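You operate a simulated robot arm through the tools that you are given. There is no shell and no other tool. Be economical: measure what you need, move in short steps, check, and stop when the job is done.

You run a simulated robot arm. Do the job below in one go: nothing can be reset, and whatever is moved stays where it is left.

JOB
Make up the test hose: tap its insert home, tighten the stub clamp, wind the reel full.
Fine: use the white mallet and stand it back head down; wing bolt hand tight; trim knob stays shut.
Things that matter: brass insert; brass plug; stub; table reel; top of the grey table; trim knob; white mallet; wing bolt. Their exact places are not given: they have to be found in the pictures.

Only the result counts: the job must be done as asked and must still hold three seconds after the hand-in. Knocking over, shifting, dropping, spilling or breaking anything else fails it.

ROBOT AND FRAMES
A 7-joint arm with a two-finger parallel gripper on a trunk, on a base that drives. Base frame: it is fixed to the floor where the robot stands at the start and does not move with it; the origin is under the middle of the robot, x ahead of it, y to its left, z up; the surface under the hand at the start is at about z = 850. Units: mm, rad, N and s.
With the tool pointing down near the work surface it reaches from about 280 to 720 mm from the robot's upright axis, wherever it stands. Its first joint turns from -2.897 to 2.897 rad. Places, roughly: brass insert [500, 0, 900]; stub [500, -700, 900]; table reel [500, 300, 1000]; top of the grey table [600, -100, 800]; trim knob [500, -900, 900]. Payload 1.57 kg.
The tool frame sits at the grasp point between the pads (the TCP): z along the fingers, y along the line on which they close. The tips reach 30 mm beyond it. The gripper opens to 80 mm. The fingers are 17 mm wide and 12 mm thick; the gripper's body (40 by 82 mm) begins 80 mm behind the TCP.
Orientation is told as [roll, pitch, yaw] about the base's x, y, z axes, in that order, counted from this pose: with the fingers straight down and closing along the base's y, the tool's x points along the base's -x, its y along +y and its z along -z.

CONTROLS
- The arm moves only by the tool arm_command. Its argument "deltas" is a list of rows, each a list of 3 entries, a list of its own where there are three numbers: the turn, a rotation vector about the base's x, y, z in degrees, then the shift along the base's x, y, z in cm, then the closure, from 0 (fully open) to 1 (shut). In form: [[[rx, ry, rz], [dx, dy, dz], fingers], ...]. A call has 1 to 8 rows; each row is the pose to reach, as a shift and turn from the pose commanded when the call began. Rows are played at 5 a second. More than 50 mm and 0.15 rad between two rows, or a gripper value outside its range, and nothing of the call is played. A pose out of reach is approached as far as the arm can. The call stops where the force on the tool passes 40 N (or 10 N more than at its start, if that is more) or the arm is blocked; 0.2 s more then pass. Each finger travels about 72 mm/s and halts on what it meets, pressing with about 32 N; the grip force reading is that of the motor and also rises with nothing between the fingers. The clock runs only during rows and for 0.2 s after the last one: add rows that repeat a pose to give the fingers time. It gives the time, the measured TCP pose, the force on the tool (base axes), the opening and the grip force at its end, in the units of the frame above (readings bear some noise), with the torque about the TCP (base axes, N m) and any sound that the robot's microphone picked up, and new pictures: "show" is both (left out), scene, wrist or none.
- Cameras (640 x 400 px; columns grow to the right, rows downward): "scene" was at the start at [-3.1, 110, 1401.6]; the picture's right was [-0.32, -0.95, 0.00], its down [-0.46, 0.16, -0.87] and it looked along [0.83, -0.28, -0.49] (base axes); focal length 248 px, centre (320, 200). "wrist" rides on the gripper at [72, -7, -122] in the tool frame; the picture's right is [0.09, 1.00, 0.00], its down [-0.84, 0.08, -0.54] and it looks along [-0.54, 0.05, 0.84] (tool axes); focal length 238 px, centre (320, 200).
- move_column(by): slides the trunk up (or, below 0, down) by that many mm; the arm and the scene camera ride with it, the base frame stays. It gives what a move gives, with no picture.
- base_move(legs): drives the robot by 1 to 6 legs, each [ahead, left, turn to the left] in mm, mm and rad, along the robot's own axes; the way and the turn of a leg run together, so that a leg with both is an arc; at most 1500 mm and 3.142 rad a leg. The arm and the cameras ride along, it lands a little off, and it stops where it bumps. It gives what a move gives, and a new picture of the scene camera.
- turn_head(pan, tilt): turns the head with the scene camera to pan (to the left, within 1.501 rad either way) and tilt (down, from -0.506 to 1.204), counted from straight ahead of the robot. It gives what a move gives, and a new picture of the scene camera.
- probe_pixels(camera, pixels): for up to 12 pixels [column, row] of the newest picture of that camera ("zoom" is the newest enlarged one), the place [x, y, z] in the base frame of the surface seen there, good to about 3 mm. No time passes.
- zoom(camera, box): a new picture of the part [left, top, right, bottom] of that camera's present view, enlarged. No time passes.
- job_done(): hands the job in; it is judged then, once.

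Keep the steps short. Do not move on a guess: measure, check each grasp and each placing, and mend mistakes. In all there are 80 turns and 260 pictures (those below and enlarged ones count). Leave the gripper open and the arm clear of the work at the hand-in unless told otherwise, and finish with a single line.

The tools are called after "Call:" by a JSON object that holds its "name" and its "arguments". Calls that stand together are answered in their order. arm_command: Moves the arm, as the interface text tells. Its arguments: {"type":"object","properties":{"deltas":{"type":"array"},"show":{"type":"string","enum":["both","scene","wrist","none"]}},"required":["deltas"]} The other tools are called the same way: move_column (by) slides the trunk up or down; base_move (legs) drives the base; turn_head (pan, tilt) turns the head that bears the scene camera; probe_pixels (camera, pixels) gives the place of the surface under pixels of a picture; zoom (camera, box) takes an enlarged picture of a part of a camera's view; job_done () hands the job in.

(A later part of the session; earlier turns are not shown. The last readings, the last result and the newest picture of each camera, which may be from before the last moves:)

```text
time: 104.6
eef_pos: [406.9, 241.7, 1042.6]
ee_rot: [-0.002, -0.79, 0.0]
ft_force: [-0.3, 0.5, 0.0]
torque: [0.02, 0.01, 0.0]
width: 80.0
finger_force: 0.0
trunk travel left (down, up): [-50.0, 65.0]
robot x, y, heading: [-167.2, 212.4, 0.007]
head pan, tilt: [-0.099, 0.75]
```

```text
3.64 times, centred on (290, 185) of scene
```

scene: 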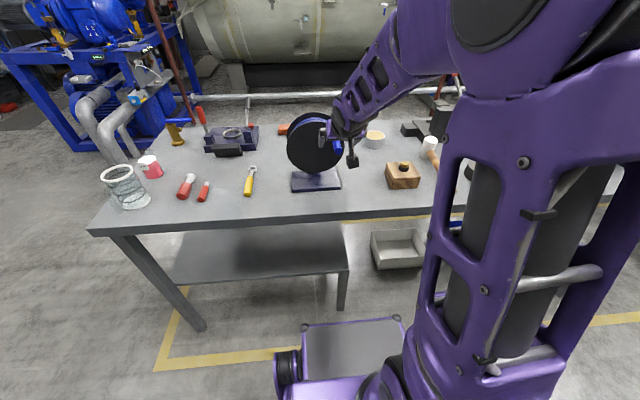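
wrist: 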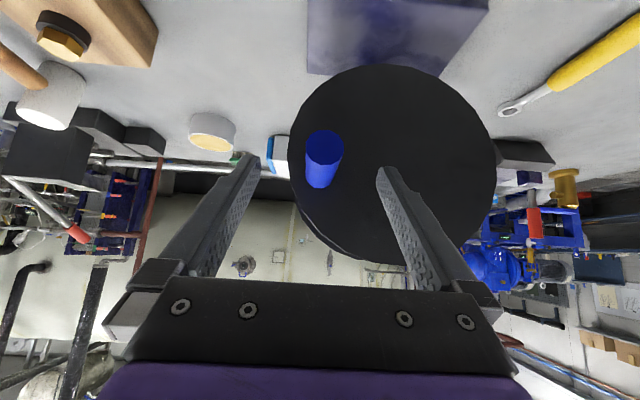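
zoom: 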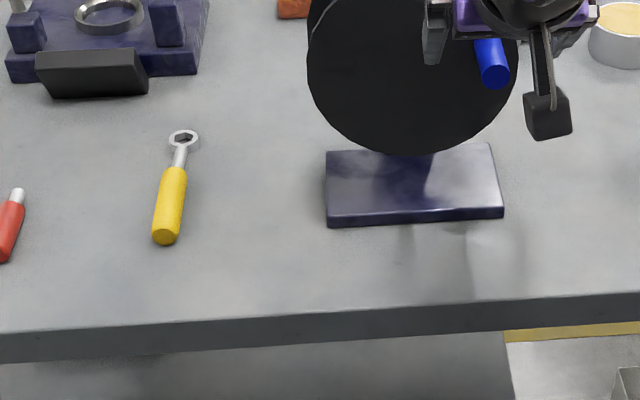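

The commanded height has now been reached (1042.6). I still need −23 mm in z. I'll lower and close.

Call:
{"name": "arm_command", "arguments": {"deltas": [[[0, 0, 0], [0.3, 0, -1.2], 0], [[0, 0, 0], [0.3, 0, -2.35], 0], [[0, 0, 0], [0.3, 0, -2.35], 0.3], [[0, 0, 0], [0.3, 0, -2.35], 0.5], [[0, 0, 0], [0.3, 0, -2.35], 0.7], [[0, 0, 0], [0.3, 0, -2.35], 1], [[0, 0, 0], [0.3, 0, -2.35], 1]]}}

Call:
{"name": "zoom", "arguments": {"camera": "scene", "box": [270, 100, 370, 210]}}

```text
time: 106.2
eef_pos: [409.5, 242.0, 1020.0]
ee_rot: [-0.003, -0.788, 0.0]
ft_force: [0.5, 2.4, -1.0]
torque: [0.01, -0.08, 0.18]
width: 22.1
finger_force: 35.0
trunk travel left (down, up): [-50.0, 65.0]
robot x, y, heading: [-173.6, 214.4, 0.007]
head pan, tilt: [-0.099, 0.75]
```

scene: 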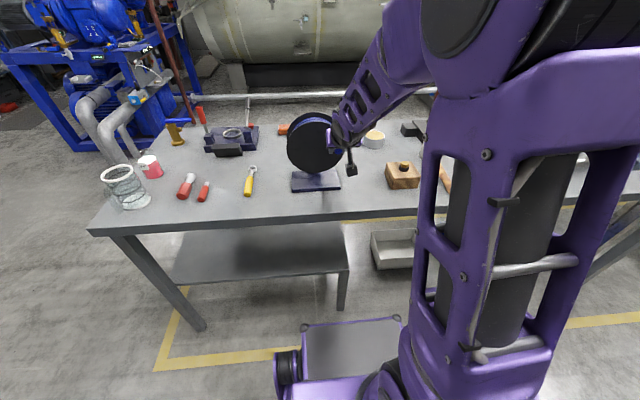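
wrist: 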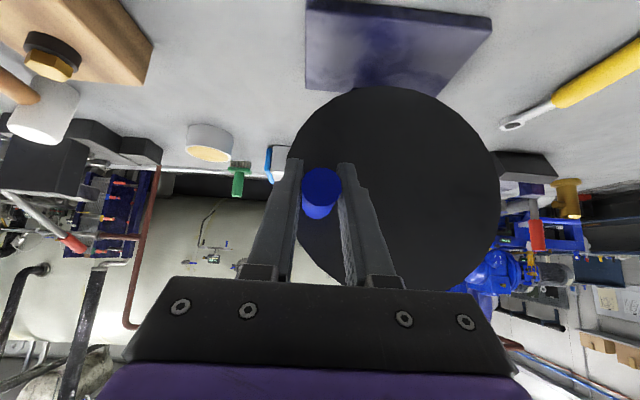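

```text
3.64 times, centred on (320, 155) of scene
```

zoom: 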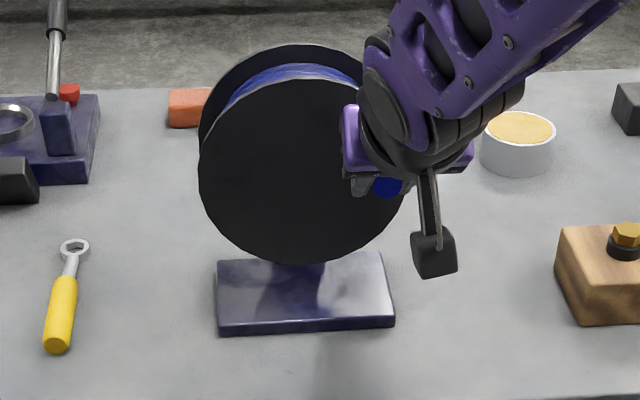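

The peg is gripped (22 mm). I'll try a small clockwise arc as seen by me (right side moving down) about the axle (299,1000), r 60.

Call:
{"name": "arm_command", "arguments": {"deltas": [[[0, 0, 0], [0, -0.13, -0.5], 1], [[0, 0, 0], [0, -0.26, -1.02], 1], [[0, 0, 0], [0, -0.32, -1.54], 1], [[0, 0, 0], [0, -0.34, -2.06], 1], [[0, 0, 0], [0, -0.31, -2.6], 1], [[0, 0, 0], [0, -0.24, -3.11], 1]], "show": "wrist"}}

```text
time: 107.6
eef_pos: [409.0, 238.4, 988.0]
ee_rot: [-0.002, -0.789, -0.002]
ft_force: [4.6, -1.0, 5.0]
torque: [0.27, -0.3, 0.32]
width: 22.0
finger_force: 34.7
trunk travel left (down, up): [-50.0, 65.0]
robot x, y, heading: [-172.9, 211.8, 0.007]
head pan, tilt: [-0.099, 0.75]
```

wrist: 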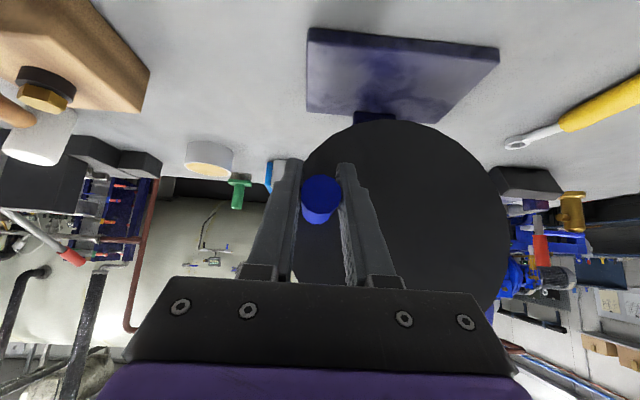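

It turns with about 5 N of resistance. I'll continue clockwise around the bottom.

Call:
{"name": "arm_command", "arguments": {"deltas": [[[0, 0, 0], [0, 0.49, -1.49], 1], [[0, 0, 0], [0, 1.35, -2.81], 1], [[0, 0, 0], [0, 2.52, -3.86], 1], [[0, 0, 0], [0, 3.93, -4.57], 1], [[0, 0, 0], [0, 5.47, -4.89], 1], [[0, 0, 0], [0, 7.04, -4.8], 1], [[0, 0, 0], [0, 8.53, -4.31], 1], [[0, 0, 0], [0, 9.85, -3.45], 1]], "show": "both"}}

Call:
{"name": "zoom", "arguments": {"camera": "scene", "box": [270, 100, 370, 210]}}

```text
time: 109.4
eef_pos: [408.8, 338.7, 957.6]
ee_rot: [0.0, -0.793, -0.002]
ft_force: [-7.0, -2.0, -2.5]
torque: [0.17, -0.63, 0.14]
width: 21.7
finger_force: 34.8
trunk travel left (down, up): [-50.0, 65.0]
robot x, y, heading: [-170.2, 212.2, 0.006]
head pan, tilt: [-0.099, 0.75]
```

scene: 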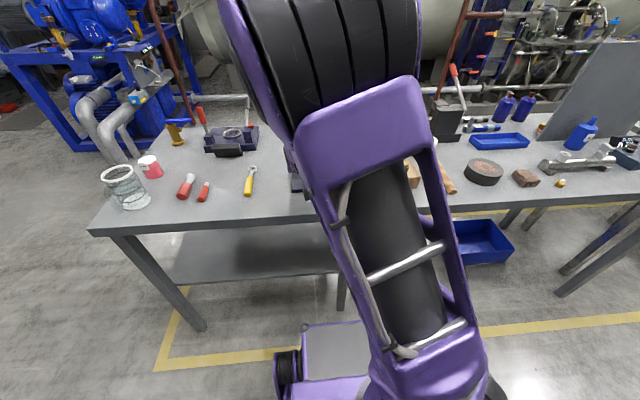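
wrist: 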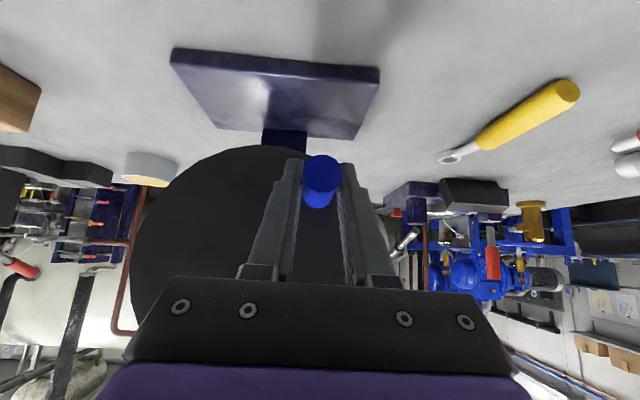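

```text
3.64 times, centred on (320, 155) of scene
```

zoom: 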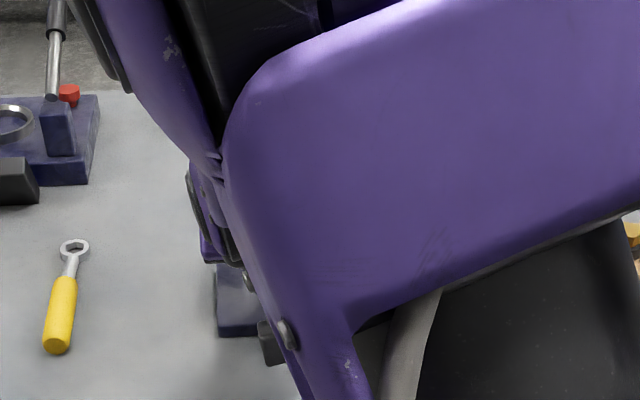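

It follows well with low force. I'll complete the turn.

Call:
{"name": "arm_command", "arguments": {"deltas": [[[0, 0, 0], [0, 1.05, 1.17], 1], [[0, 0, 0], [0, 1.76, 2.58], 1], [[0, 0, 0], [0, 2.08, 4.12], 1], [[0, 0, 0], [0, 1.99, 5.69], 1], [[0, 0, 0], [0, 1.5, 7.18], 1], [[0, 0, 0], [0, 0.64, 8.5], 1], [[0, 0, 0], [0, -0.53, 9.55], 1], [[0, 0, 0], [0, -1.94, 10.26], 1]], "show": "none"}}

Call:
{"name": "arm_command", "arguments": {"deltas": [[[0, 0, 0], [0, -1.54, 0.32], 1], [[0, 0, 0], [0, -3.11, 0.23], 1], [[0, 0, 0], [0, -4.6, -0.26], 1], [[0, 0, 0], [0, -5.92, -1.12], 1], [[0, 0, 0], [0, -6.97, -2.29], 1], [[0, 0, 0], [0, -7.68, -3.7], 1], [[0, 0, 0], [0, -8.0, -5.24], 1], [[0, 0, 0], [0, -7.91, -6.81], 1]], "show": "both"}}

Call:
{"name": "zoom", "arguments": {"camera": "scene", "box": [270, 100, 370, 210]}}

```text
time: 110.9
eef_pos: [408.6, 357.5, 1043.1]
ee_rot: [0.009, -0.8, 0.008]
ft_force: [0.0, 5.4, 4.6]
torque: [-0.03, 0.52, -0.5]
width: 21.9
finger_force: 35.1
trunk travel left (down, up): [-50.0, 65.0]
robot x, y, heading: [-172.2, 210.4, 0.01]
head pan, tilt: [-0.099, 0.75]
stopped in row 7: the force on the tool passed its limit at 44 N (the readings are from after the stop); the commanded pose is now the measured one
```

```text
time: 111.3
eef_pos: [408.9, 353.0, 1050.2]
ee_rot: [0.021, -0.811, 0.02]
ft_force: [-5.6, 5.0, 7.0]
torque: [-0.08, 0.08, -0.45]
width: 22.2
finger_force: 35.1
trunk travel left (down, up): [-50.0, 65.0]
robot x, y, heading: [-169.1, 215.0, 0.018]
head pan, tilt: [-0.099, 0.75]
stopped in row 2: the force on the tool passed its limit at 56 N (the readings are from after the stop); the commanded pose is now the measured one
```

scene: 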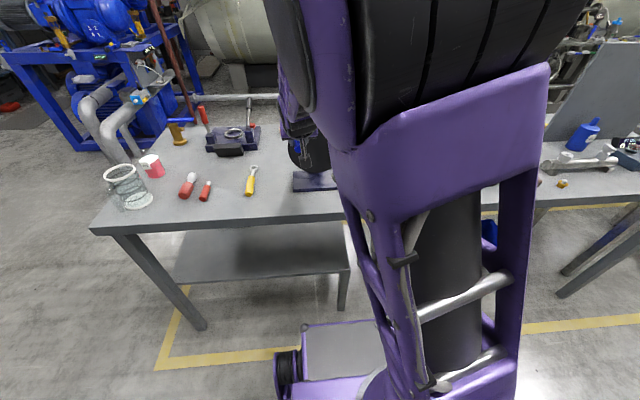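
wrist: 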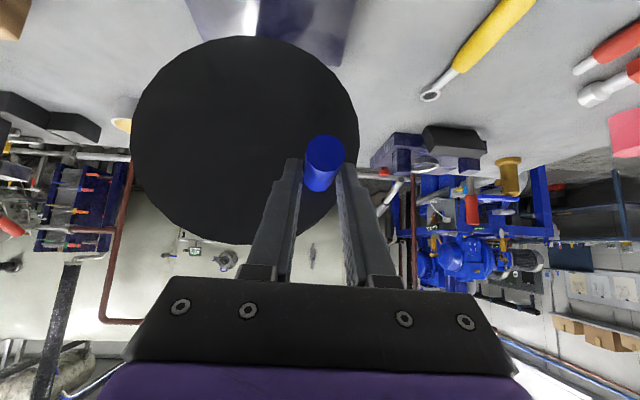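

```text
3.64 times, centred on (320, 155) of scene
```

zoom: 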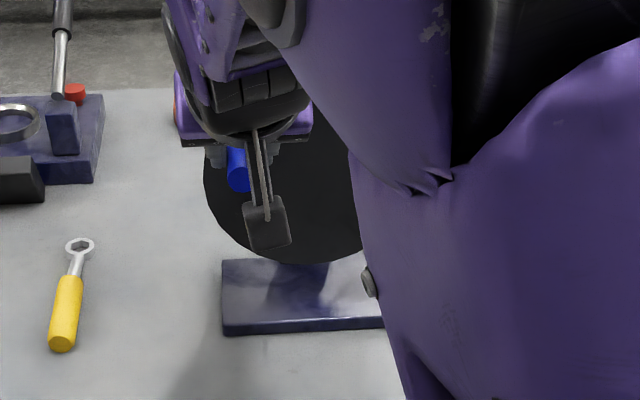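

Resistance rose sharply past 40 N and the fingers slid up the peg, so the crank met a stop. I'll release, back off along the tool axis and inspect the hose level.

Call:
{"name": "arm_command", "arguments": {"deltas": [[[0, 0, 0], [0, 0, 0], 0.5], [[0, 0, 0], [0, 0, 0], 0], [[0, 0, 0], [0, 0, 0], 0], [[0, 0, 0], [-3, 0, 3], 0], [[0, 0, 0], [-6, 0, 6], 0], [[0, 0, 0], [-8, -3, 9], 0], [[0, 0, 0], [-8, -7, 11], 0], [[0, 0, 0], [-8, -11, 12], 0]]}}

Call:
{"name": "zoom", "arguments": {"camera": "scene", "box": [270, 100, 370, 210]}}

Call:
{"name": "zoom", "arguments": {"camera": "wrist", "box": [220, 80, 460, 280]}}

```text
time: 113.2
eef_pos: [331.8, 242.5, 1171.0]
ee_rot: [0.021, -0.807, 0.018]
ft_force: [0.6, 0.4, 0.2]
torque: [-0.02, 0.0, -0.01]
width: 80.0
finger_force: 0.1
trunk travel left (down, up): [-50.0, 65.0]
robot x, y, heading: [-169.8, 215.3, 0.014]
head pan, tilt: [-0.099, 0.75]
```

scene: 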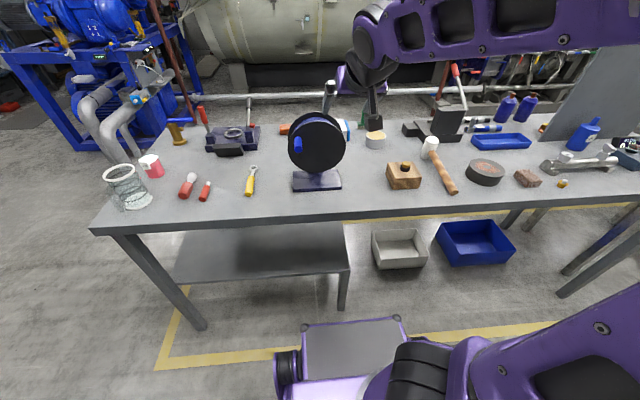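
wrist: 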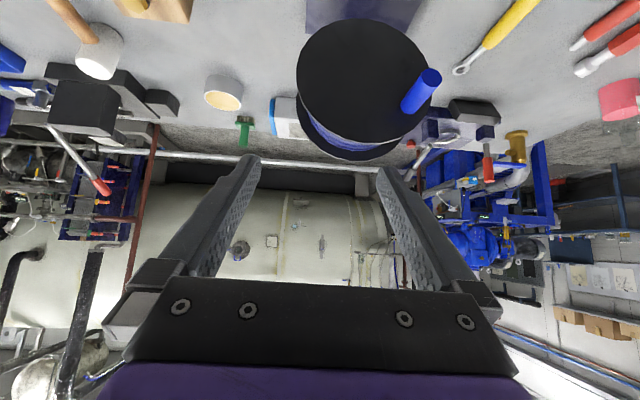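

```text
3.64 times, centred on (320, 155) of scene
```

zoom: 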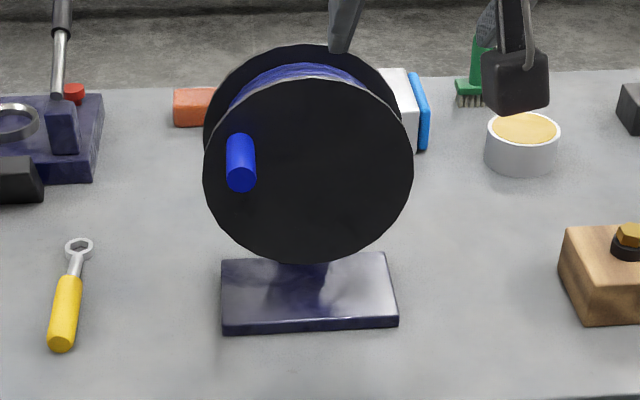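

```text
2.00 times, centred on (340, 180) of wrist
```

zoom: 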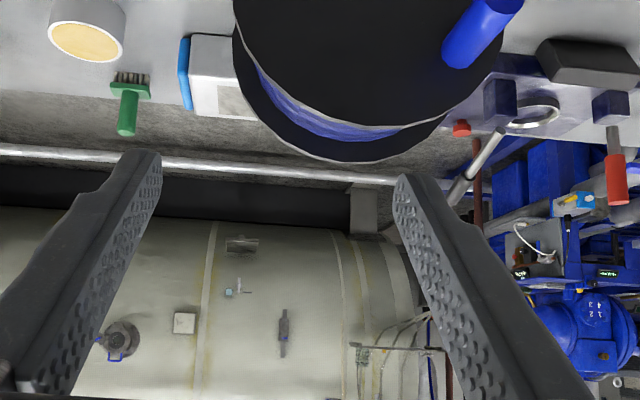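

Call:
{"name": "zoom", "arguments": {"camera": "scene", "box": [285, 105, 350, 175]}}

Call:
{"name": "probe_pixels", "arguments": {"camera": "zoom", "pixels": [[185, 255], [185, 235], [170, 250], [198, 250], [185, 200], [320, 85], [330, 90], [300, 92], [340, 88], [320, 95], [320, 78], [320, 70]]}}

Call:
{"name": "zoom", "arguments": {"camera": "wrist", "box": [280, 60, 450, 180]}}

```text
5.71 times, centred on (318, 140) of scene
```

zoom: 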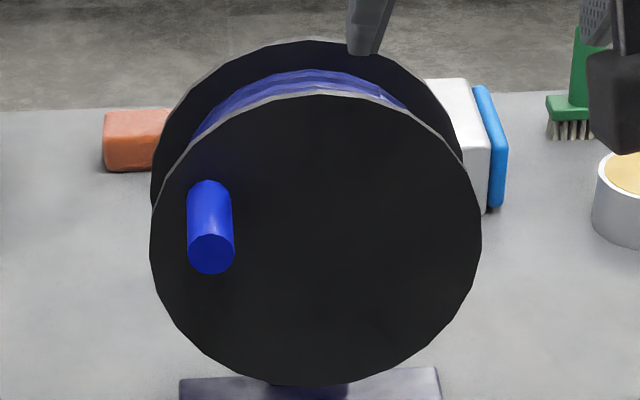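

```text
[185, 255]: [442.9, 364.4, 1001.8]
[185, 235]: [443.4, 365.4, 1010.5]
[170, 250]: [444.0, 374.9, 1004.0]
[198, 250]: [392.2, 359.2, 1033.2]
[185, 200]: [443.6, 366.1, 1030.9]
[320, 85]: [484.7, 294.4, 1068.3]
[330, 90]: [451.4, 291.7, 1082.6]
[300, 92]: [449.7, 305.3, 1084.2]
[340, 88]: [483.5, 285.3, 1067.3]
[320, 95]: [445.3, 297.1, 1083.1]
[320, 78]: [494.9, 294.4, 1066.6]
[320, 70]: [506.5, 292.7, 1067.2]
```

```text
3.33 times, centred on (365, 120) of wrist
```

zoom: 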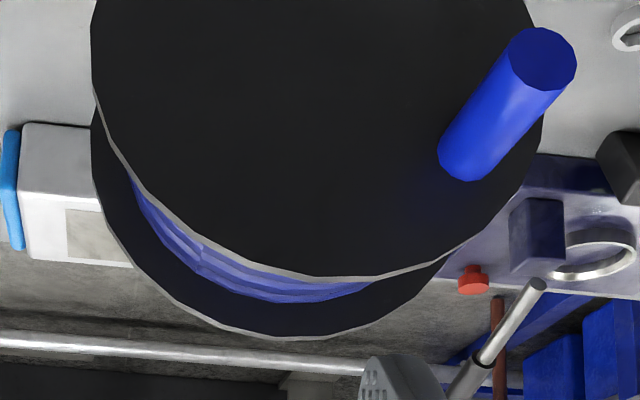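

The peg stopped at about 28° on the left (y 352, z 1028), and the hose top is at z≈1067. To tell "full" from "empty" I'll crank counter-clockwise and compare the hose level. First I regrip the peg.

Call:
{"name": "arm_command", "arguments": {"deltas": [[[-0.6, 0, -0.5], [0, 3.5, -1], 0], [[-1.2, 0, -1], [0, 7, -3], 0], [[-1.2, 1, -1], [0.4, 10.9, -5], 0], [[-1.2, 1, -1], [0.8, 10.9, -7.3], 0], [[-1.2, 1, -1], [3.5, 10.9, -10], 0], [[-1.2, 1, -1], [6, 10.9, -12.5], 0], [[-1.2, 1, -1], [7.8, 10.9, -14.3], 0], [[-1.2, 1, -1], [7.8, 10.9, -14.3], 0]], "show": "wrist"}}

Call:
{"name": "zoom", "arguments": {"camera": "wrist", "box": [220, 80, 420, 260]}}

Call:
{"name": "probe_pixels", "arguments": {"camera": "wrist", "pixels": [[325, 145], [325, 155], [325, 165], [318, 150], [332, 150], [320, 175]]}}

```text
time: 113.8
eef_pos: [303.9, 281.7, 1237.0]
ee_rot: [0.282, -0.963, -0.193]
ft_force: [0.6, 0.3, -0.1]
torque: [0.0, 0.03, 0.02]
width: 80.1
finger_force: 0.0
trunk travel left (down, up): [-50.0, 65.0]
robot x, y, heading: [-173.0, 215.0, 0.015]
head pan, tilt: [-0.099, 0.75]
stopped in row 3: the arm was blocked; the commanded pose is now the measured one
```

wrist: 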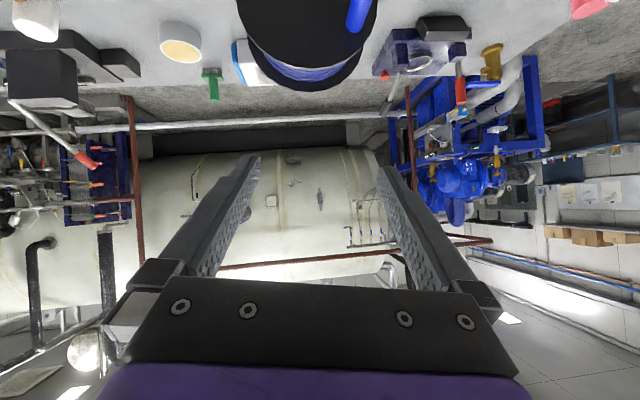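

```text
2.22 times, centred on (320, 170) of wrist
```

zoom: 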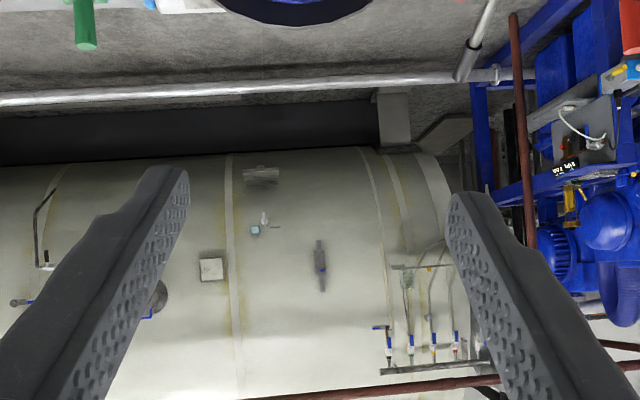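

```text
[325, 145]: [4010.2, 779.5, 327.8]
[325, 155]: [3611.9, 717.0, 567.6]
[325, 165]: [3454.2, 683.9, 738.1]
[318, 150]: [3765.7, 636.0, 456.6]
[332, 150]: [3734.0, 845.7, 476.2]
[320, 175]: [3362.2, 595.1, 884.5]
```

The arm hit a joint limit at this folded pose, which may also have caused the earlier "stop". I'll move the base back another 100 mm so the arm works more stretched, then restore the tool pose.

Call:
{"name": "base_move", "arguments": {"legs": [[-100, 0, 0]]}}

Call:
{"name": "arm_command", "arguments": {"deltas": [[[-3, 4, 2], [3, -1, 0], 0], [[-6, 8, 4], [6, -2, 0], 0], [[-9, 12, 6], [9, -2, 0], 0], [[-12, 16, 8], [12, -2, 0], 0], [[-15, 20, 10], [14, -2, 0], 0], [[-16, 24, 11], [14, -2, -2], 0]]}}

```text
time: 114.9
eef_pos: [203.6, 282.2, 1238.1]
ee_rot: [0.28, -0.966, -0.19]
ft_force: [-0.1, -0.1, 0.3]
torque: [-0.02, -0.02, -0.03]
width: 79.9
finger_force: 0.1
trunk travel left (down, up): [-50.0, 65.0]
robot x, y, heading: [-271.1, 208.9, 0.011]
head pan, tilt: [-0.099, 0.75]
```

scene: 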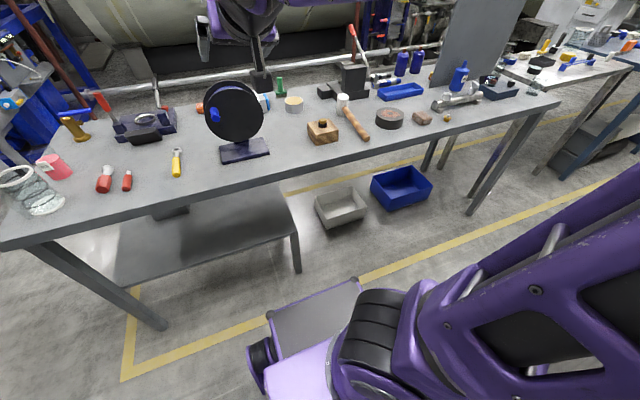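

```text
time: 115.7
eef_pos: [242.7, 214.7, 1322.6]
ee_rot: [0.33, -0.937, -0.145]
ft_force: [-0.7, 0.0, -0.1]
torque: [0.02, -0.01, -0.03]
width: 80.1
finger_force: 0.2
trunk travel left (down, up): [-50.0, 65.0]
robot x, y, heading: [-272.3, 208.9, 0.016]
head pan, tilt: [-0.099, 0.75]
stopped in row 3: the arm was blocked; the commanded pose is now the measured one
```

scene: 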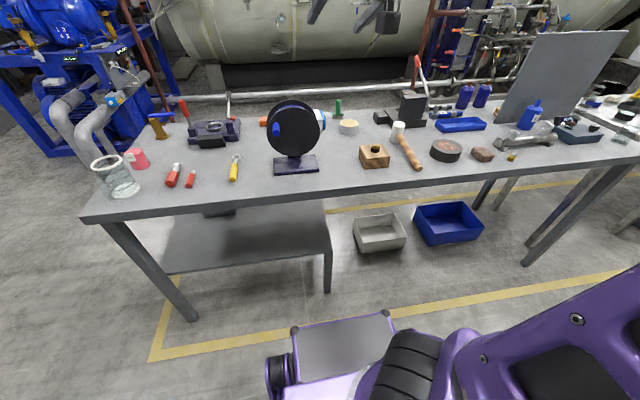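
wrist: 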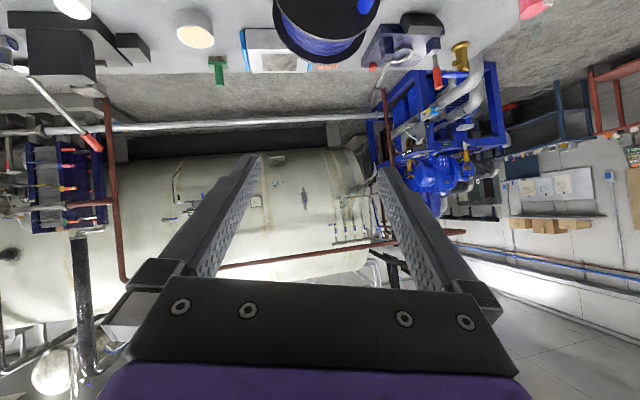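

The arm's redundant elbow has drifted to one side. I'll bring the tool upright in place first.

Call:
{"name": "arm_command", "arguments": {"deltas": [[[-2, 7, 0], [0, 0, -1], 0], [[-4, 14, 0], [0, 0, -2], 0], [[-6, 21, 0], [0, 0, -3], 0], [[-8, 28, 0], [0, 0, -4], 0], [[-10, 35, 0], [0, 0, -4], 0], [[-12, 42, 0], [0, 0, -4], 0]], "show": "none"}}

```text
time: 116.3
eef_pos: [199.9, 181.5, 1367.4]
ee_rot: [0.391, -0.821, -0.164]
ft_force: [0.5, 0.9, -0.2]
torque: [-0.01, 0.02, 0.01]
width: 80.3
finger_force: 0.1
trunk travel left (down, up): [-50.0, 65.0]
robot x, y, heading: [-271.0, 214.3, 0.012]
head pan, tilt: [-0.099, 0.75]
stopped in row 3: the arm was blocked; the commanded pose is now the measured one
```

Call:
{"name": "arm_command", "arguments": {"deltas": [[[0, 0, 0], [3, 0, 0], 0], [[0, 0, 0], [6, 0, 0], 0], [[0, 0, 0], [9, 0, 0], 0]], "show": "none"}}

Call:
{"name": "arm_command", "arguments": {"deltas": [[[0, 0, 0], [0, 3, 0], 0], [[0, 0, 0], [0, 6, 0], 0], [[0, 0, 0], [0, 9, 0], 0]], "show": "scene"}}

Call:
{"name": "turn_head", "arguments": {"pan": -0.3, "tilt": 0.2}}

```text
time: 117.0
eef_pos: [189.7, 132.3, 1446.2]
ee_rot: [0.701, -0.959, -0.388]
ft_force: [-0.9, -0.1, -0.1]
torque: [-0.01, 0.0, -0.01]
width: 80.2
finger_force: 0.1
trunk travel left (down, up): [-50.0, 65.0]
robot x, y, heading: [-273.3, 208.8, 0.014]
head pan, tilt: [-0.099, 0.75]
stopped in row 3: the arm was blocked; the commanded pose is now the measured one
```

```text
time: 117.9
eef_pos: [163.3, 135.3, 1468.2]
ee_rot: [0.896, -0.958, -0.656]
ft_force: [0.4, 0.3, 0.2]
torque: [-0.01, 0.06, 0.01]
width: 80.3
finger_force: 0.1
trunk travel left (down, up): [-50.0, 65.0]
robot x, y, heading: [-269.5, 213.1, 0.016]
head pan, tilt: [-0.099, 0.75]
stopped in row 3: the arm was blocked; the commanded pose is now the measured one
```

scene: 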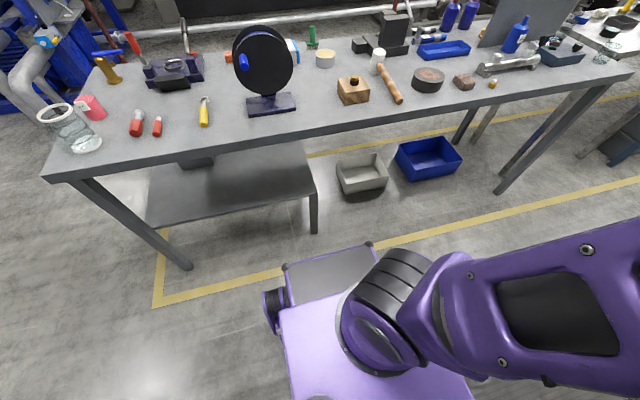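

```text
time: 118.9
eef_pos: [160.1, 135.0, 1468.7]
ee_rot: [0.897, -0.961, -0.657]
ft_force: [0.4, -0.4, -0.5]
torque: [0.03, 0.01, 0.04]
width: 80.0
finger_force: 0.1
trunk travel left (down, up): [-50.0, 65.0]
robot x, y, heading: [-270.1, 211.1, 0.014]
head pan, tilt: [-0.3, 0.201]
```

scene: 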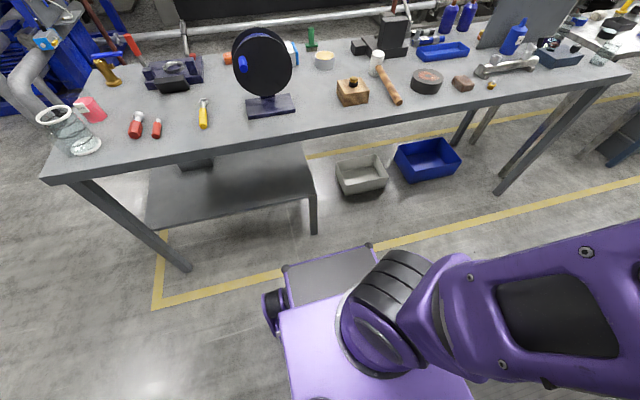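

The scene view shifts whenever the arm is "blocked", so the elbow is probably pressing the robot's own head, which sits on its left. I'll move the hand to the right (−y), away from the head.

Call:
{"name": "arm_command", "arguments": {"deltas": [[[0, 0, 0], [1, -3, -1], 0], [[0, 0, 0], [2, -6, -2], 0], [[0, 0, 0], [3, -9, -3], 0], [[0, 0, 0], [4, -12, -4], 0], [[0, 0, 0], [5, -15, -5], 0]], "show": "scene"}}

```text
time: 120.1
eef_pos: [213.9, -15.5, 1417.0]
ee_rot: [0.884, -0.96, -0.647]
ft_force: [0.6, -0.2, 0.1]
torque: [0.0, 0.01, -0.04]
width: 79.7
finger_force: 0.1
trunk travel left (down, up): [-50.0, 65.0]
robot x, y, heading: [-266.8, 208.7, 0.015]
head pan, tilt: [-0.3, 0.201]
```

scene: 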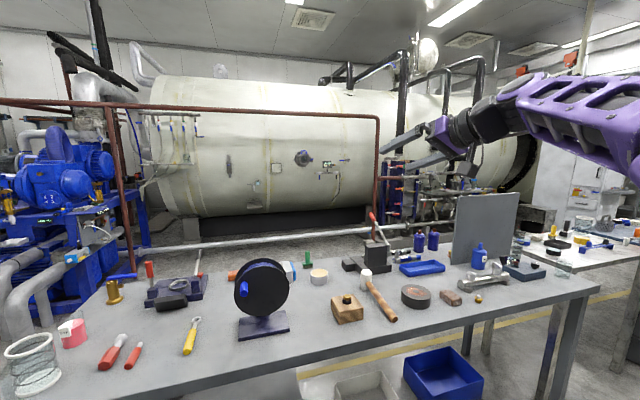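

The head is free now. I'll bring the tool upright again by undoing the 69° rotation in steps, lowering a bit.

Call:
{"name": "arm_command", "arguments": {"deltas": [[[-3.1, 7.0, 0.9], [1, 0, -2], 0], [[-6.2, 14, 1.8], [2, 0, -4], 0], [[-9.2, 21, 2.8], [3, 0, -6], 0], [[-12.3, 28, 3.7], [4, 0, -8], 0], [[-15.4, 35, 4.6], [5, 0, -10], 0]], "show": "none"}}

Call:
{"name": "arm_command", "arguments": {"deltas": [[[-3.1, 7.0, 0.9], [0, 0, -2], 0], [[-6.2, 14, 1.8], [0, 0, -4], 0], [[-9.2, 21, 2.8], [0, 0, -6], 0], [[-12.3, 28, 3.7], [0, 0, -8], 0], [[-12.3, 28, 3.7], [0, 0, -8], 0]], "show": "scene"}}

```text
time: 121.3
eef_pos: [261.1, -16.0, 1317.2]
ee_rot: [0.248, -0.475, -0.129]
ft_force: [0.1, 0.8, 0.3]
torque: [-0.02, -0.03, 0.0]
width: 80.1
finger_force: 0.0
trunk travel left (down, up): [-50.0, 65.0]
robot x, y, heading: [-274.0, 208.6, 0.012]
head pan, tilt: [-0.3, 0.201]
```

```text
time: 122.5
eef_pos: [263.2, -15.3, 1237.6]
ee_rot: [-0.002, 0.002, 0.001]
ft_force: [-0.1, 0.4, 0.2]
torque: [-0.02, 0.01, 0.02]
width: 80.2
finger_force: 0.1
trunk travel left (down, up): [-50.0, 65.0]
robot x, y, heading: [-272.0, 213.5, 0.011]
head pan, tilt: [-0.3, 0.201]
```

scene: 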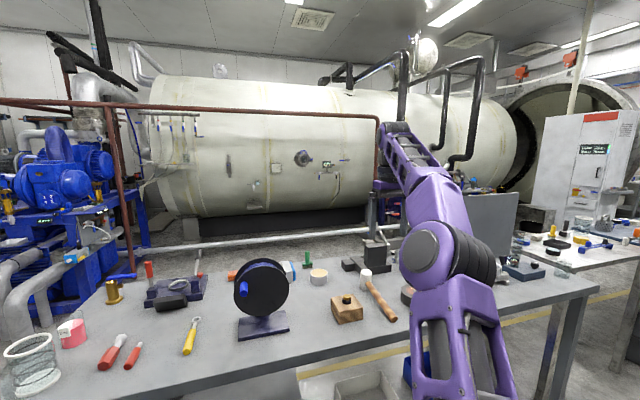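

Restored. I'll put the robot further left (y≈500) so the reel lies to its right, away from the head.

Call:
{"name": "base_move", "arguments": {"legs": [[0, 290, 0], [115, 0, -0.012]]}}

Call:
{"name": "turn_head", "arguments": {"pan": -0.5, "tilt": 0.6}}

Call:
{"name": "zoom", "arguments": {"camera": "scene", "box": [230, 120, 410, 270]}}

```text
time: 126.7
eef_pos: [368.1, 265.1, 1238.0]
ee_rot: [-0.001, -0.002, -0.021]
ft_force: [-0.3, 0.1, -0.6]
torque: [0.01, 0.02, -0.02]
width: 80.0
finger_force: 0.0
trunk travel left (down, up): [-50.0, 65.0]
robot x, y, heading: [-162.2, 504.2, -0.007]
head pan, tilt: [-0.3, 0.201]
```

scene: 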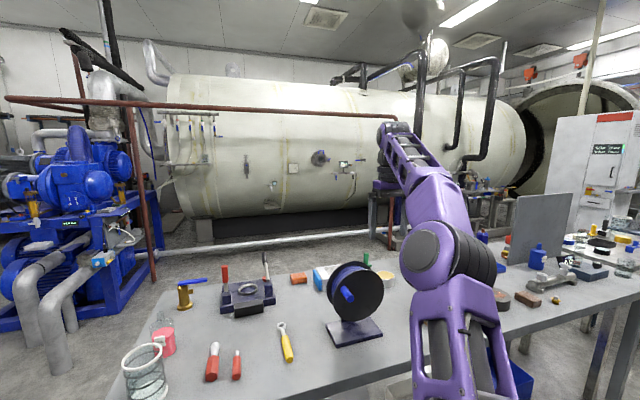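

```text
time: 127.5
eef_pos: [369.0, 265.3, 1238.6]
ee_rot: [-0.003, -0.002, -0.021]
ft_force: [1.2, 0.6, 0.1]
torque: [-0.01, -0.01, -0.01]
width: 80.0
finger_force: 0.1
trunk travel left (down, up): [-50.0, 65.0]
robot x, y, heading: [-159.5, 508.7, -0.001]
head pan, tilt: [-0.499, 0.6]
```

scene: 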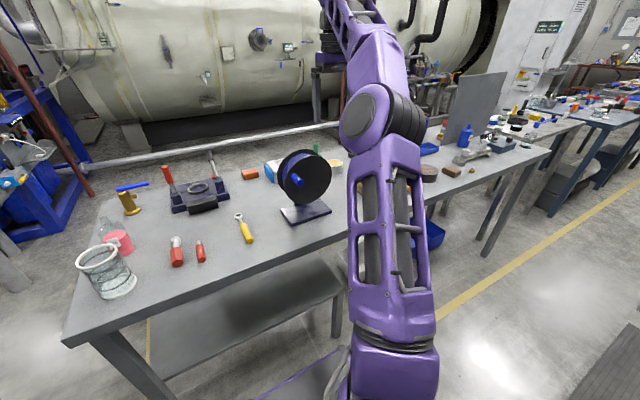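

```text
2.67 times, centred on (320, 195) of scene
```

zoom: 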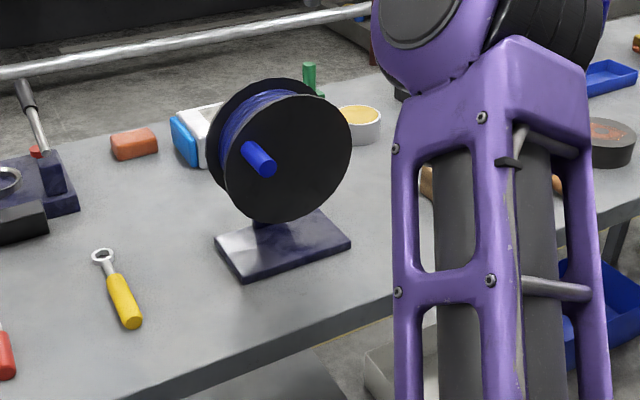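

The view is clear and the arm is free. I'll probe the peg and hose, then tilt and approach the peg.

Call:
{"name": "probe_pixels", "arguments": {"camera": "zoom", "pixels": [[266, 165], [275, 168], [258, 150], [252, 148], [262, 98], [275, 92], [250, 105], [240, 118], [268, 95], [285, 90], [300, 150], [233, 190]]}}

Call:
{"name": "arm_command", "arguments": {"deltas": [[[0, -6, 0.5], [-0.5, 1.2, -1.8], 0], [[0, -12, 1], [-1, 2.4, -3.6], 0], [[0, -18, 1.2], [-1.5, 3.6, -5.4], 0], [[0, -24, 1.2], [-2, 4.8, -7.2], 0], [[0, -30, 1.2], [-2.5, 6, -9], 0], [[0, -36, 1.2], [-2.8, 7.2, -10.8], 0], [[0, -42, 1.2], [-2.9, 8.4, -12.6], 0], [[0, -45, 1.2], [-2.9, 8.7, -14], 0]]}}

Call:
{"name": "zoom", "arguments": {"camera": "wrist", "box": [220, 80, 420, 260]}}

```text
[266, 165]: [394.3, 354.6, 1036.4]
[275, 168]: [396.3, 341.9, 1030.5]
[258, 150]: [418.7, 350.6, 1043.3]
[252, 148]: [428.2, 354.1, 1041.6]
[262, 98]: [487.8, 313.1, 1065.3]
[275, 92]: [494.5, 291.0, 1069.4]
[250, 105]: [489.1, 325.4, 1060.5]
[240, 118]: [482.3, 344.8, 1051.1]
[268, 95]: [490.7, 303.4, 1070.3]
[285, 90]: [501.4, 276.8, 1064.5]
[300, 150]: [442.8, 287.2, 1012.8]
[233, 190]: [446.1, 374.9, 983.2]
```

```text
time: 129.3
eef_pos: [340.5, 352.3, 1099.2]
ee_rot: [0.008, -0.787, -0.003]
ft_force: [-0.3, -0.1, -0.1]
torque: [-0.01, -0.01, 0.03]
width: 80.1
finger_force: 0.2
trunk travel left (down, up): [-50.0, 65.0]
robot x, y, heading: [-156.5, 502.0, -0.003]
head pan, tilt: [-0.499, 0.6]
```

scene: 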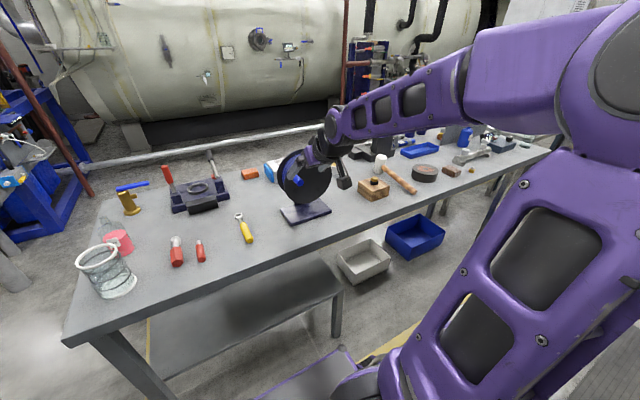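
wrist: 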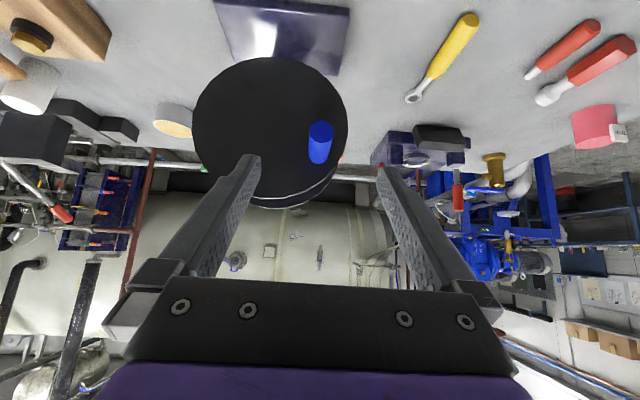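

```text
2.22 times, centred on (320, 170) of wrist
```

zoom: 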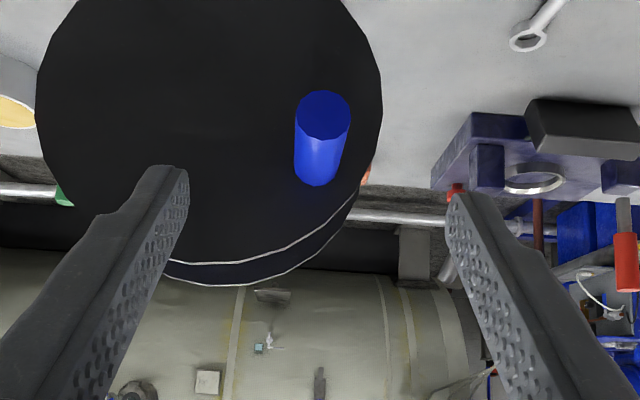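

The peg centre is about (349,1031), i.e. θ≈33°. I'll advance, grip and continue clockwise to see whether the stop is real.

Call:
{"name": "arm_command", "arguments": {"deltas": [[[0, 0, 0], [2.4, -0.3, -2.4], 0], [[0, 0, 0], [4.8, -0.3, -4.8], 0], [[0, 0, 0], [6.95, -0.3, -6.8], 0], [[0, 0, 0], [6.95, -0.3, -6.8], 0.4], [[0, 0, 0], [6.95, -0.3, -6.8], 0.7], [[0, 0, 0], [6.95, -0.3, -6.8], 1], [[0, 0, 0], [6.95, -0.3, -6.8], 1]], "show": "wrist"}}

Call:
{"name": "arm_command", "arguments": {"deltas": [[[0, 0, 0], [0, -0.46, 0.63], 1], [[0, 0, 0], [0, -1.0, 1.2], 1], [[0, 0, 0], [0, -1.62, 1.68], 1], [[0, 0, 0], [0, -2.29, 2.1], 1]], "show": "both"}}

Call:
{"name": "zoom", "arguments": {"camera": "scene", "box": [250, 120, 390, 240]}}

```text
time: 130.9
eef_pos: [409.9, 353.4, 1032.3]
ee_rot: [0.01, -0.787, -0.001]
ft_force: [0.2, 10.5, 2.6]
torque: [0.15, 0.02, -0.24]
width: 22.2
finger_force: 34.7
trunk travel left (down, up): [-50.0, 65.0]
robot x, y, heading: [-158.9, 505.2, -0.007]
head pan, tilt: [-0.499, 0.6]
```

wrist: 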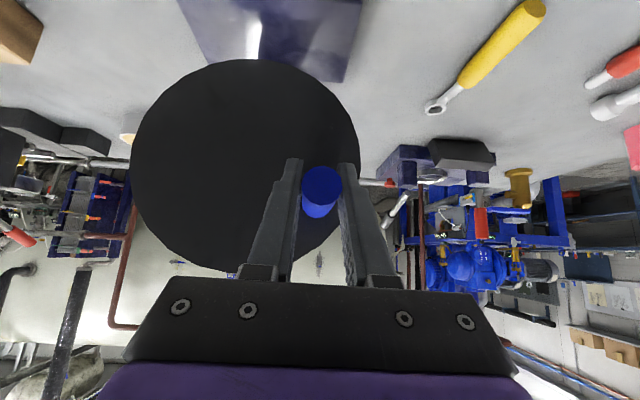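

```text
time: 131.9
eef_pos: [410.2, 326.1, 1052.0]
ee_rot: [0.003, -0.793, -0.002]
ft_force: [5.0, 10.1, 15.9]
torque: [0.13, -0.48, -0.18]
width: 21.5
finger_force: 34.5
trunk travel left (down, up): [-50.0, 65.0]
robot x, y, heading: [-159.0, 502.8, -0.007]
head pan, tilt: [-0.499, 0.6]
```

scene: 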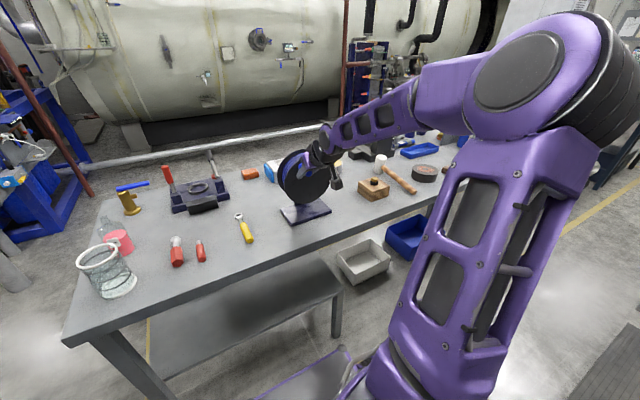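
wrist: 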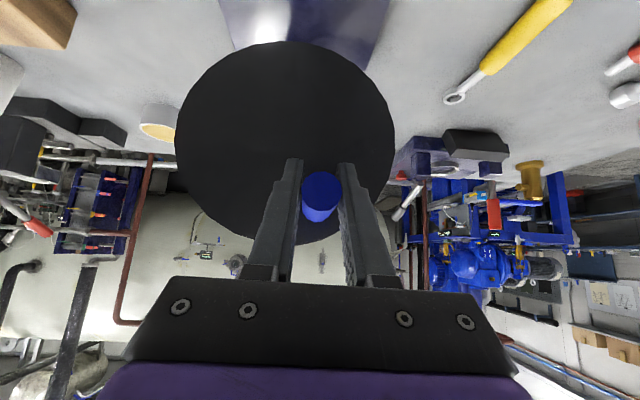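

```text
3.33 times, centred on (320, 180) of scene
```

zoom: 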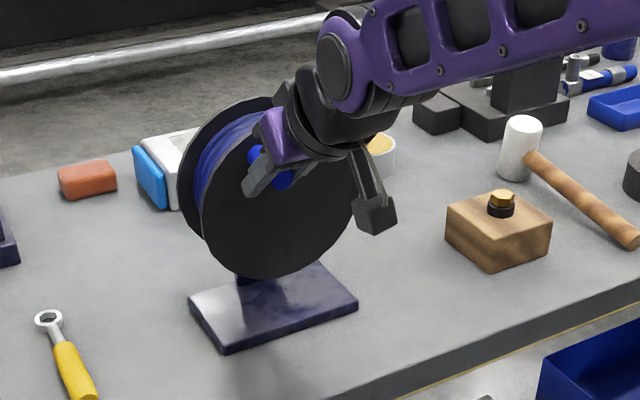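

It turns past the earlier "stop", so that was only the self-collision. A +10,+16 N pull suggests a ~2.5 mm centre shift, so I'll add that and continue clockwise over the top.

Call:
{"name": "arm_command", "arguments": {"deltas": [[[0, 0, 0], [0, -1.22, 0.78], 1], [[0, 0, 0], [0, -2.78, 0.91], 1], [[0, 0, 0], [0, -4.32, 0.64], 1], [[0, 0, 0], [0, -5.74, -0.03], 1], [[0, 0, 0], [0, -6.94, -1.03], 1], [[0, 0, 0], [0, -7.84, -2.32], 1], [[0, 0, 0], [0, -8.37, -3.79], 1], [[0, 0, 0], [0, -8.5, -5.35], 1]], "show": "none"}}

Call:
{"name": "arm_command", "arguments": {"deltas": [[[0, 0, 0], [0, 0.27, -1.54], 1], [[0, 0, 0], [0, 0.94, -2.96], 1], [[0, 0, 0], [0, 1.94, -4.16], 1], [[0, 0, 0], [0, 3.23, -5.06], 1], [[0, 0, 0], [0, 4.7, -5.59], 1], [[0, 0, 0], [0, 6.26, -5.72], 1], [[0, 0, 0], [0, 7.8, -5.45], 1], [[0, 0, 0], [0, 9.22, -4.78], 1]], "show": "both"}}

Call:
{"name": "zoom", "arguments": {"camera": "scene", "box": [250, 120, 390, 240]}}

```text
time: 133.7
eef_pos: [407.1, 237.9, 997.4]
ee_rot: [0.004, -0.788, -0.005]
ft_force: [-0.9, -2.1, 6.1]
torque: [0.24, 0.32, -0.04]
width: 21.7
finger_force: 34.8
trunk travel left (down, up): [-50.0, 65.0]
robot x, y, heading: [-162.4, 505.5, -0.007]
head pan, tilt: [-0.499, 0.6]
```

```text
time: 134.5
eef_pos: [408.5, 242.4, 966.5]
ee_rot: [-0.009, -0.795, -0.007]
ft_force: [-6.1, -3.8, 5.2]
torque: [-0.14, 0.32, 0.33]
width: 21.9
finger_force: 35.5
trunk travel left (down, up): [-50.0, 65.0]
robot x, y, heading: [-161.2, 506.7, -0.01]
head pan, tilt: [-0.499, 0.6]
stopped in row 3: the force on the tool passed its limit at 48 N (the readings are from after the stop); the commanded pose is now the measured one
```

scene: 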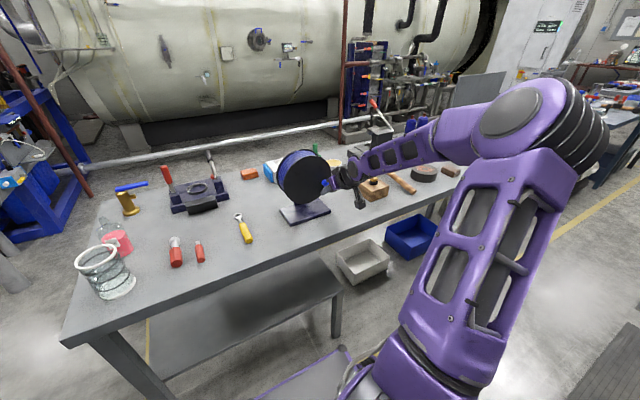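
wrist: 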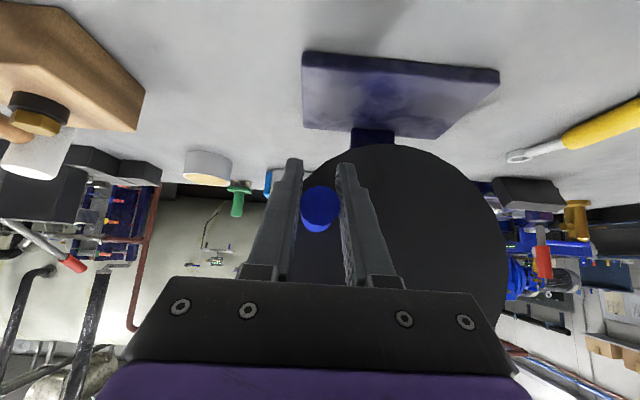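

```text
3.33 times, centred on (320, 180) of scene
```

zoom: 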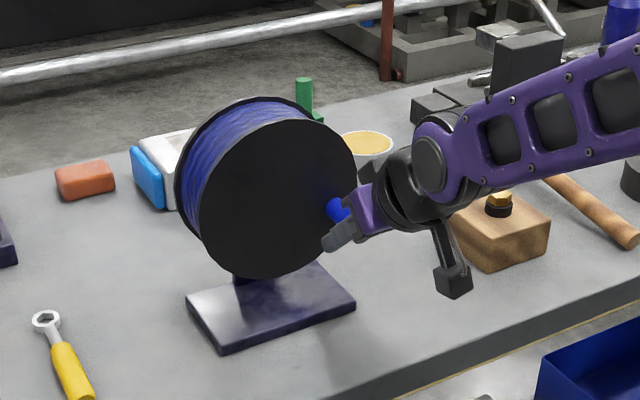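

The hose level has visibly risen to near the rim, so clockwise is winding. It stopped at 48 N without touching the head, which likely means full. I'll measure the hose level and the peg.

Call:
{"name": "probe_pixels", "arguments": {"camera": "zoom", "pixels": [[262, 108], [275, 105], [245, 112], [225, 122], [205, 150], [255, 105], [285, 110], [250, 120]]}}

Call:
{"name": "arm_command", "arguments": {"deltas": [[[0, 0, 0], [0, 0, 0], 0.5], [[0, 0, 0], [0, 0, 0], 0], [[0, 0, 0], [0, 0, 0], 0], [[0, 0, 0], [0, 0.15, 2], 0], [[0, 0, 0], [0, 0.15, 2], 0]], "show": "wrist"}}

Call:
{"name": "zoom", "arguments": {"camera": "wrist", "box": [220, 100, 420, 260]}}

Call:
{"name": "probe_pixels", "arguments": {"camera": "wrist", "pixels": [[321, 190], [321, 180], [321, 200], [312, 190], [330, 190], [321, 210], [321, 215]]}}

```text
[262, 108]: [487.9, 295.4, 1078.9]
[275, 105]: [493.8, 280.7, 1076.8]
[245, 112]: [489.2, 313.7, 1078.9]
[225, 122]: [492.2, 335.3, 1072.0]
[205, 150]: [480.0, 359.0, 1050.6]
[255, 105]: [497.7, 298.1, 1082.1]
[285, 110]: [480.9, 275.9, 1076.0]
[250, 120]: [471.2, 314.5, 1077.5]
```

```text
time: 135.7
eef_pos: [409.6, 244.2, 987.0]
ee_rot: [-0.004, -0.797, -0.009]
ft_force: [-0.8, 0.1, 1.2]
torque: [0.0, 0.0, 0.0]
width: 80.1
finger_force: 0.0
trunk travel left (down, up): [-50.0, 65.0]
robot x, y, heading: [-157.9, 507.0, -0.009]
head pan, tilt: [-0.499, 0.6]
```

wrist: 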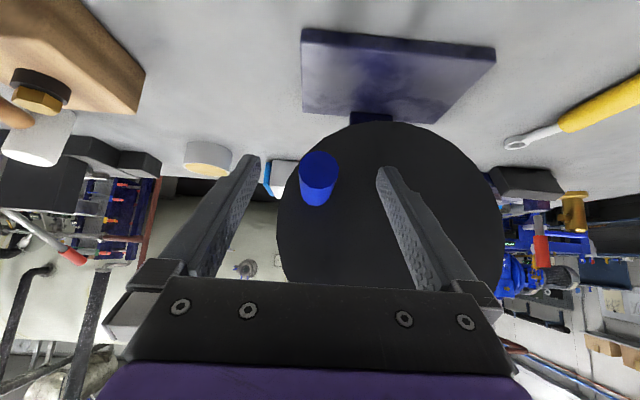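

```text
2.50 times, centred on (320, 180) of wrist
```

zoom: 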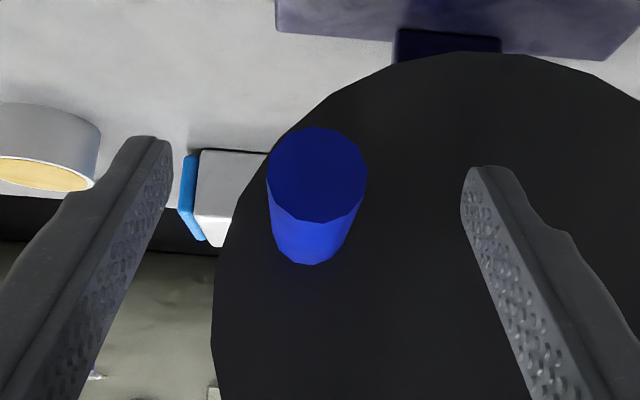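

```text
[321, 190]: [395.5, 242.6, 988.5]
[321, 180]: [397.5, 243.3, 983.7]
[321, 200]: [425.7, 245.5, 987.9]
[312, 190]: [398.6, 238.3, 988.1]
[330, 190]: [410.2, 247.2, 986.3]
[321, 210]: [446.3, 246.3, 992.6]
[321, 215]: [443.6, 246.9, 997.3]
```

The hose level rose from 1067 to about 1078 (rim 1081). The peg is at about (242,978), θ≈201°. I'll regrip centrally and push on gently to confirm it's the full stop.

Call:
{"name": "arm_command", "arguments": {"deltas": [[[0, 0, 0], [0, -0.2, -0.8], 0.4], [[0, 0, 0], [0, -0.2, -0.8], 0.7], [[0, 0, 0], [0, -0.2, -0.8], 1], [[0, 0, 0], [0, -0.2, -0.8], 1], [[0, 0, 0], [0, -0.2, -0.8], 1]], "show": "none"}}

Call:
{"name": "arm_command", "arguments": {"deltas": [[[0, 0, 0], [0, 0.1, -0.3], 1], [[0, 0, 0], [0, 0.22, -0.6], 1], [[0, 0, 0], [0, 0.36, -0.9], 1], [[0, 0, 0], [0, 0.36, -0.9], 1]], "show": "wrist"}}

```text
time: 136.9
eef_pos: [408.7, 242.2, 977.7]
ee_rot: [-0.006, -0.798, -0.007]
ft_force: [-0.4, -3.4, 1.3]
torque: [-0.03, 0.15, 0.75]
width: 21.9
finger_force: 34.1
trunk travel left (down, up): [-50.0, 65.0]
robot x, y, heading: [-155.6, 504.5, -0.008]
head pan, tilt: [-0.499, 0.6]
```

```text
time: 137.9
eef_pos: [409.9, 241.7, 974.2]
ee_rot: [-0.01, -0.804, -0.011]
ft_force: [0.7, -23.0, 30.3]
torque: [0.02, 0.22, 0.88]
width: 21.8
finger_force: 35.1
trunk travel left (down, up): [-50.0, 65.0]
robot x, y, heading: [-156.6, 501.4, -0.003]
head pan, tilt: [-0.499, 0.6]
```

wrist: 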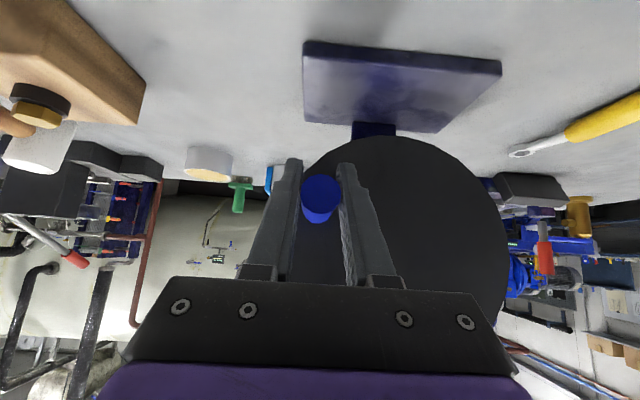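

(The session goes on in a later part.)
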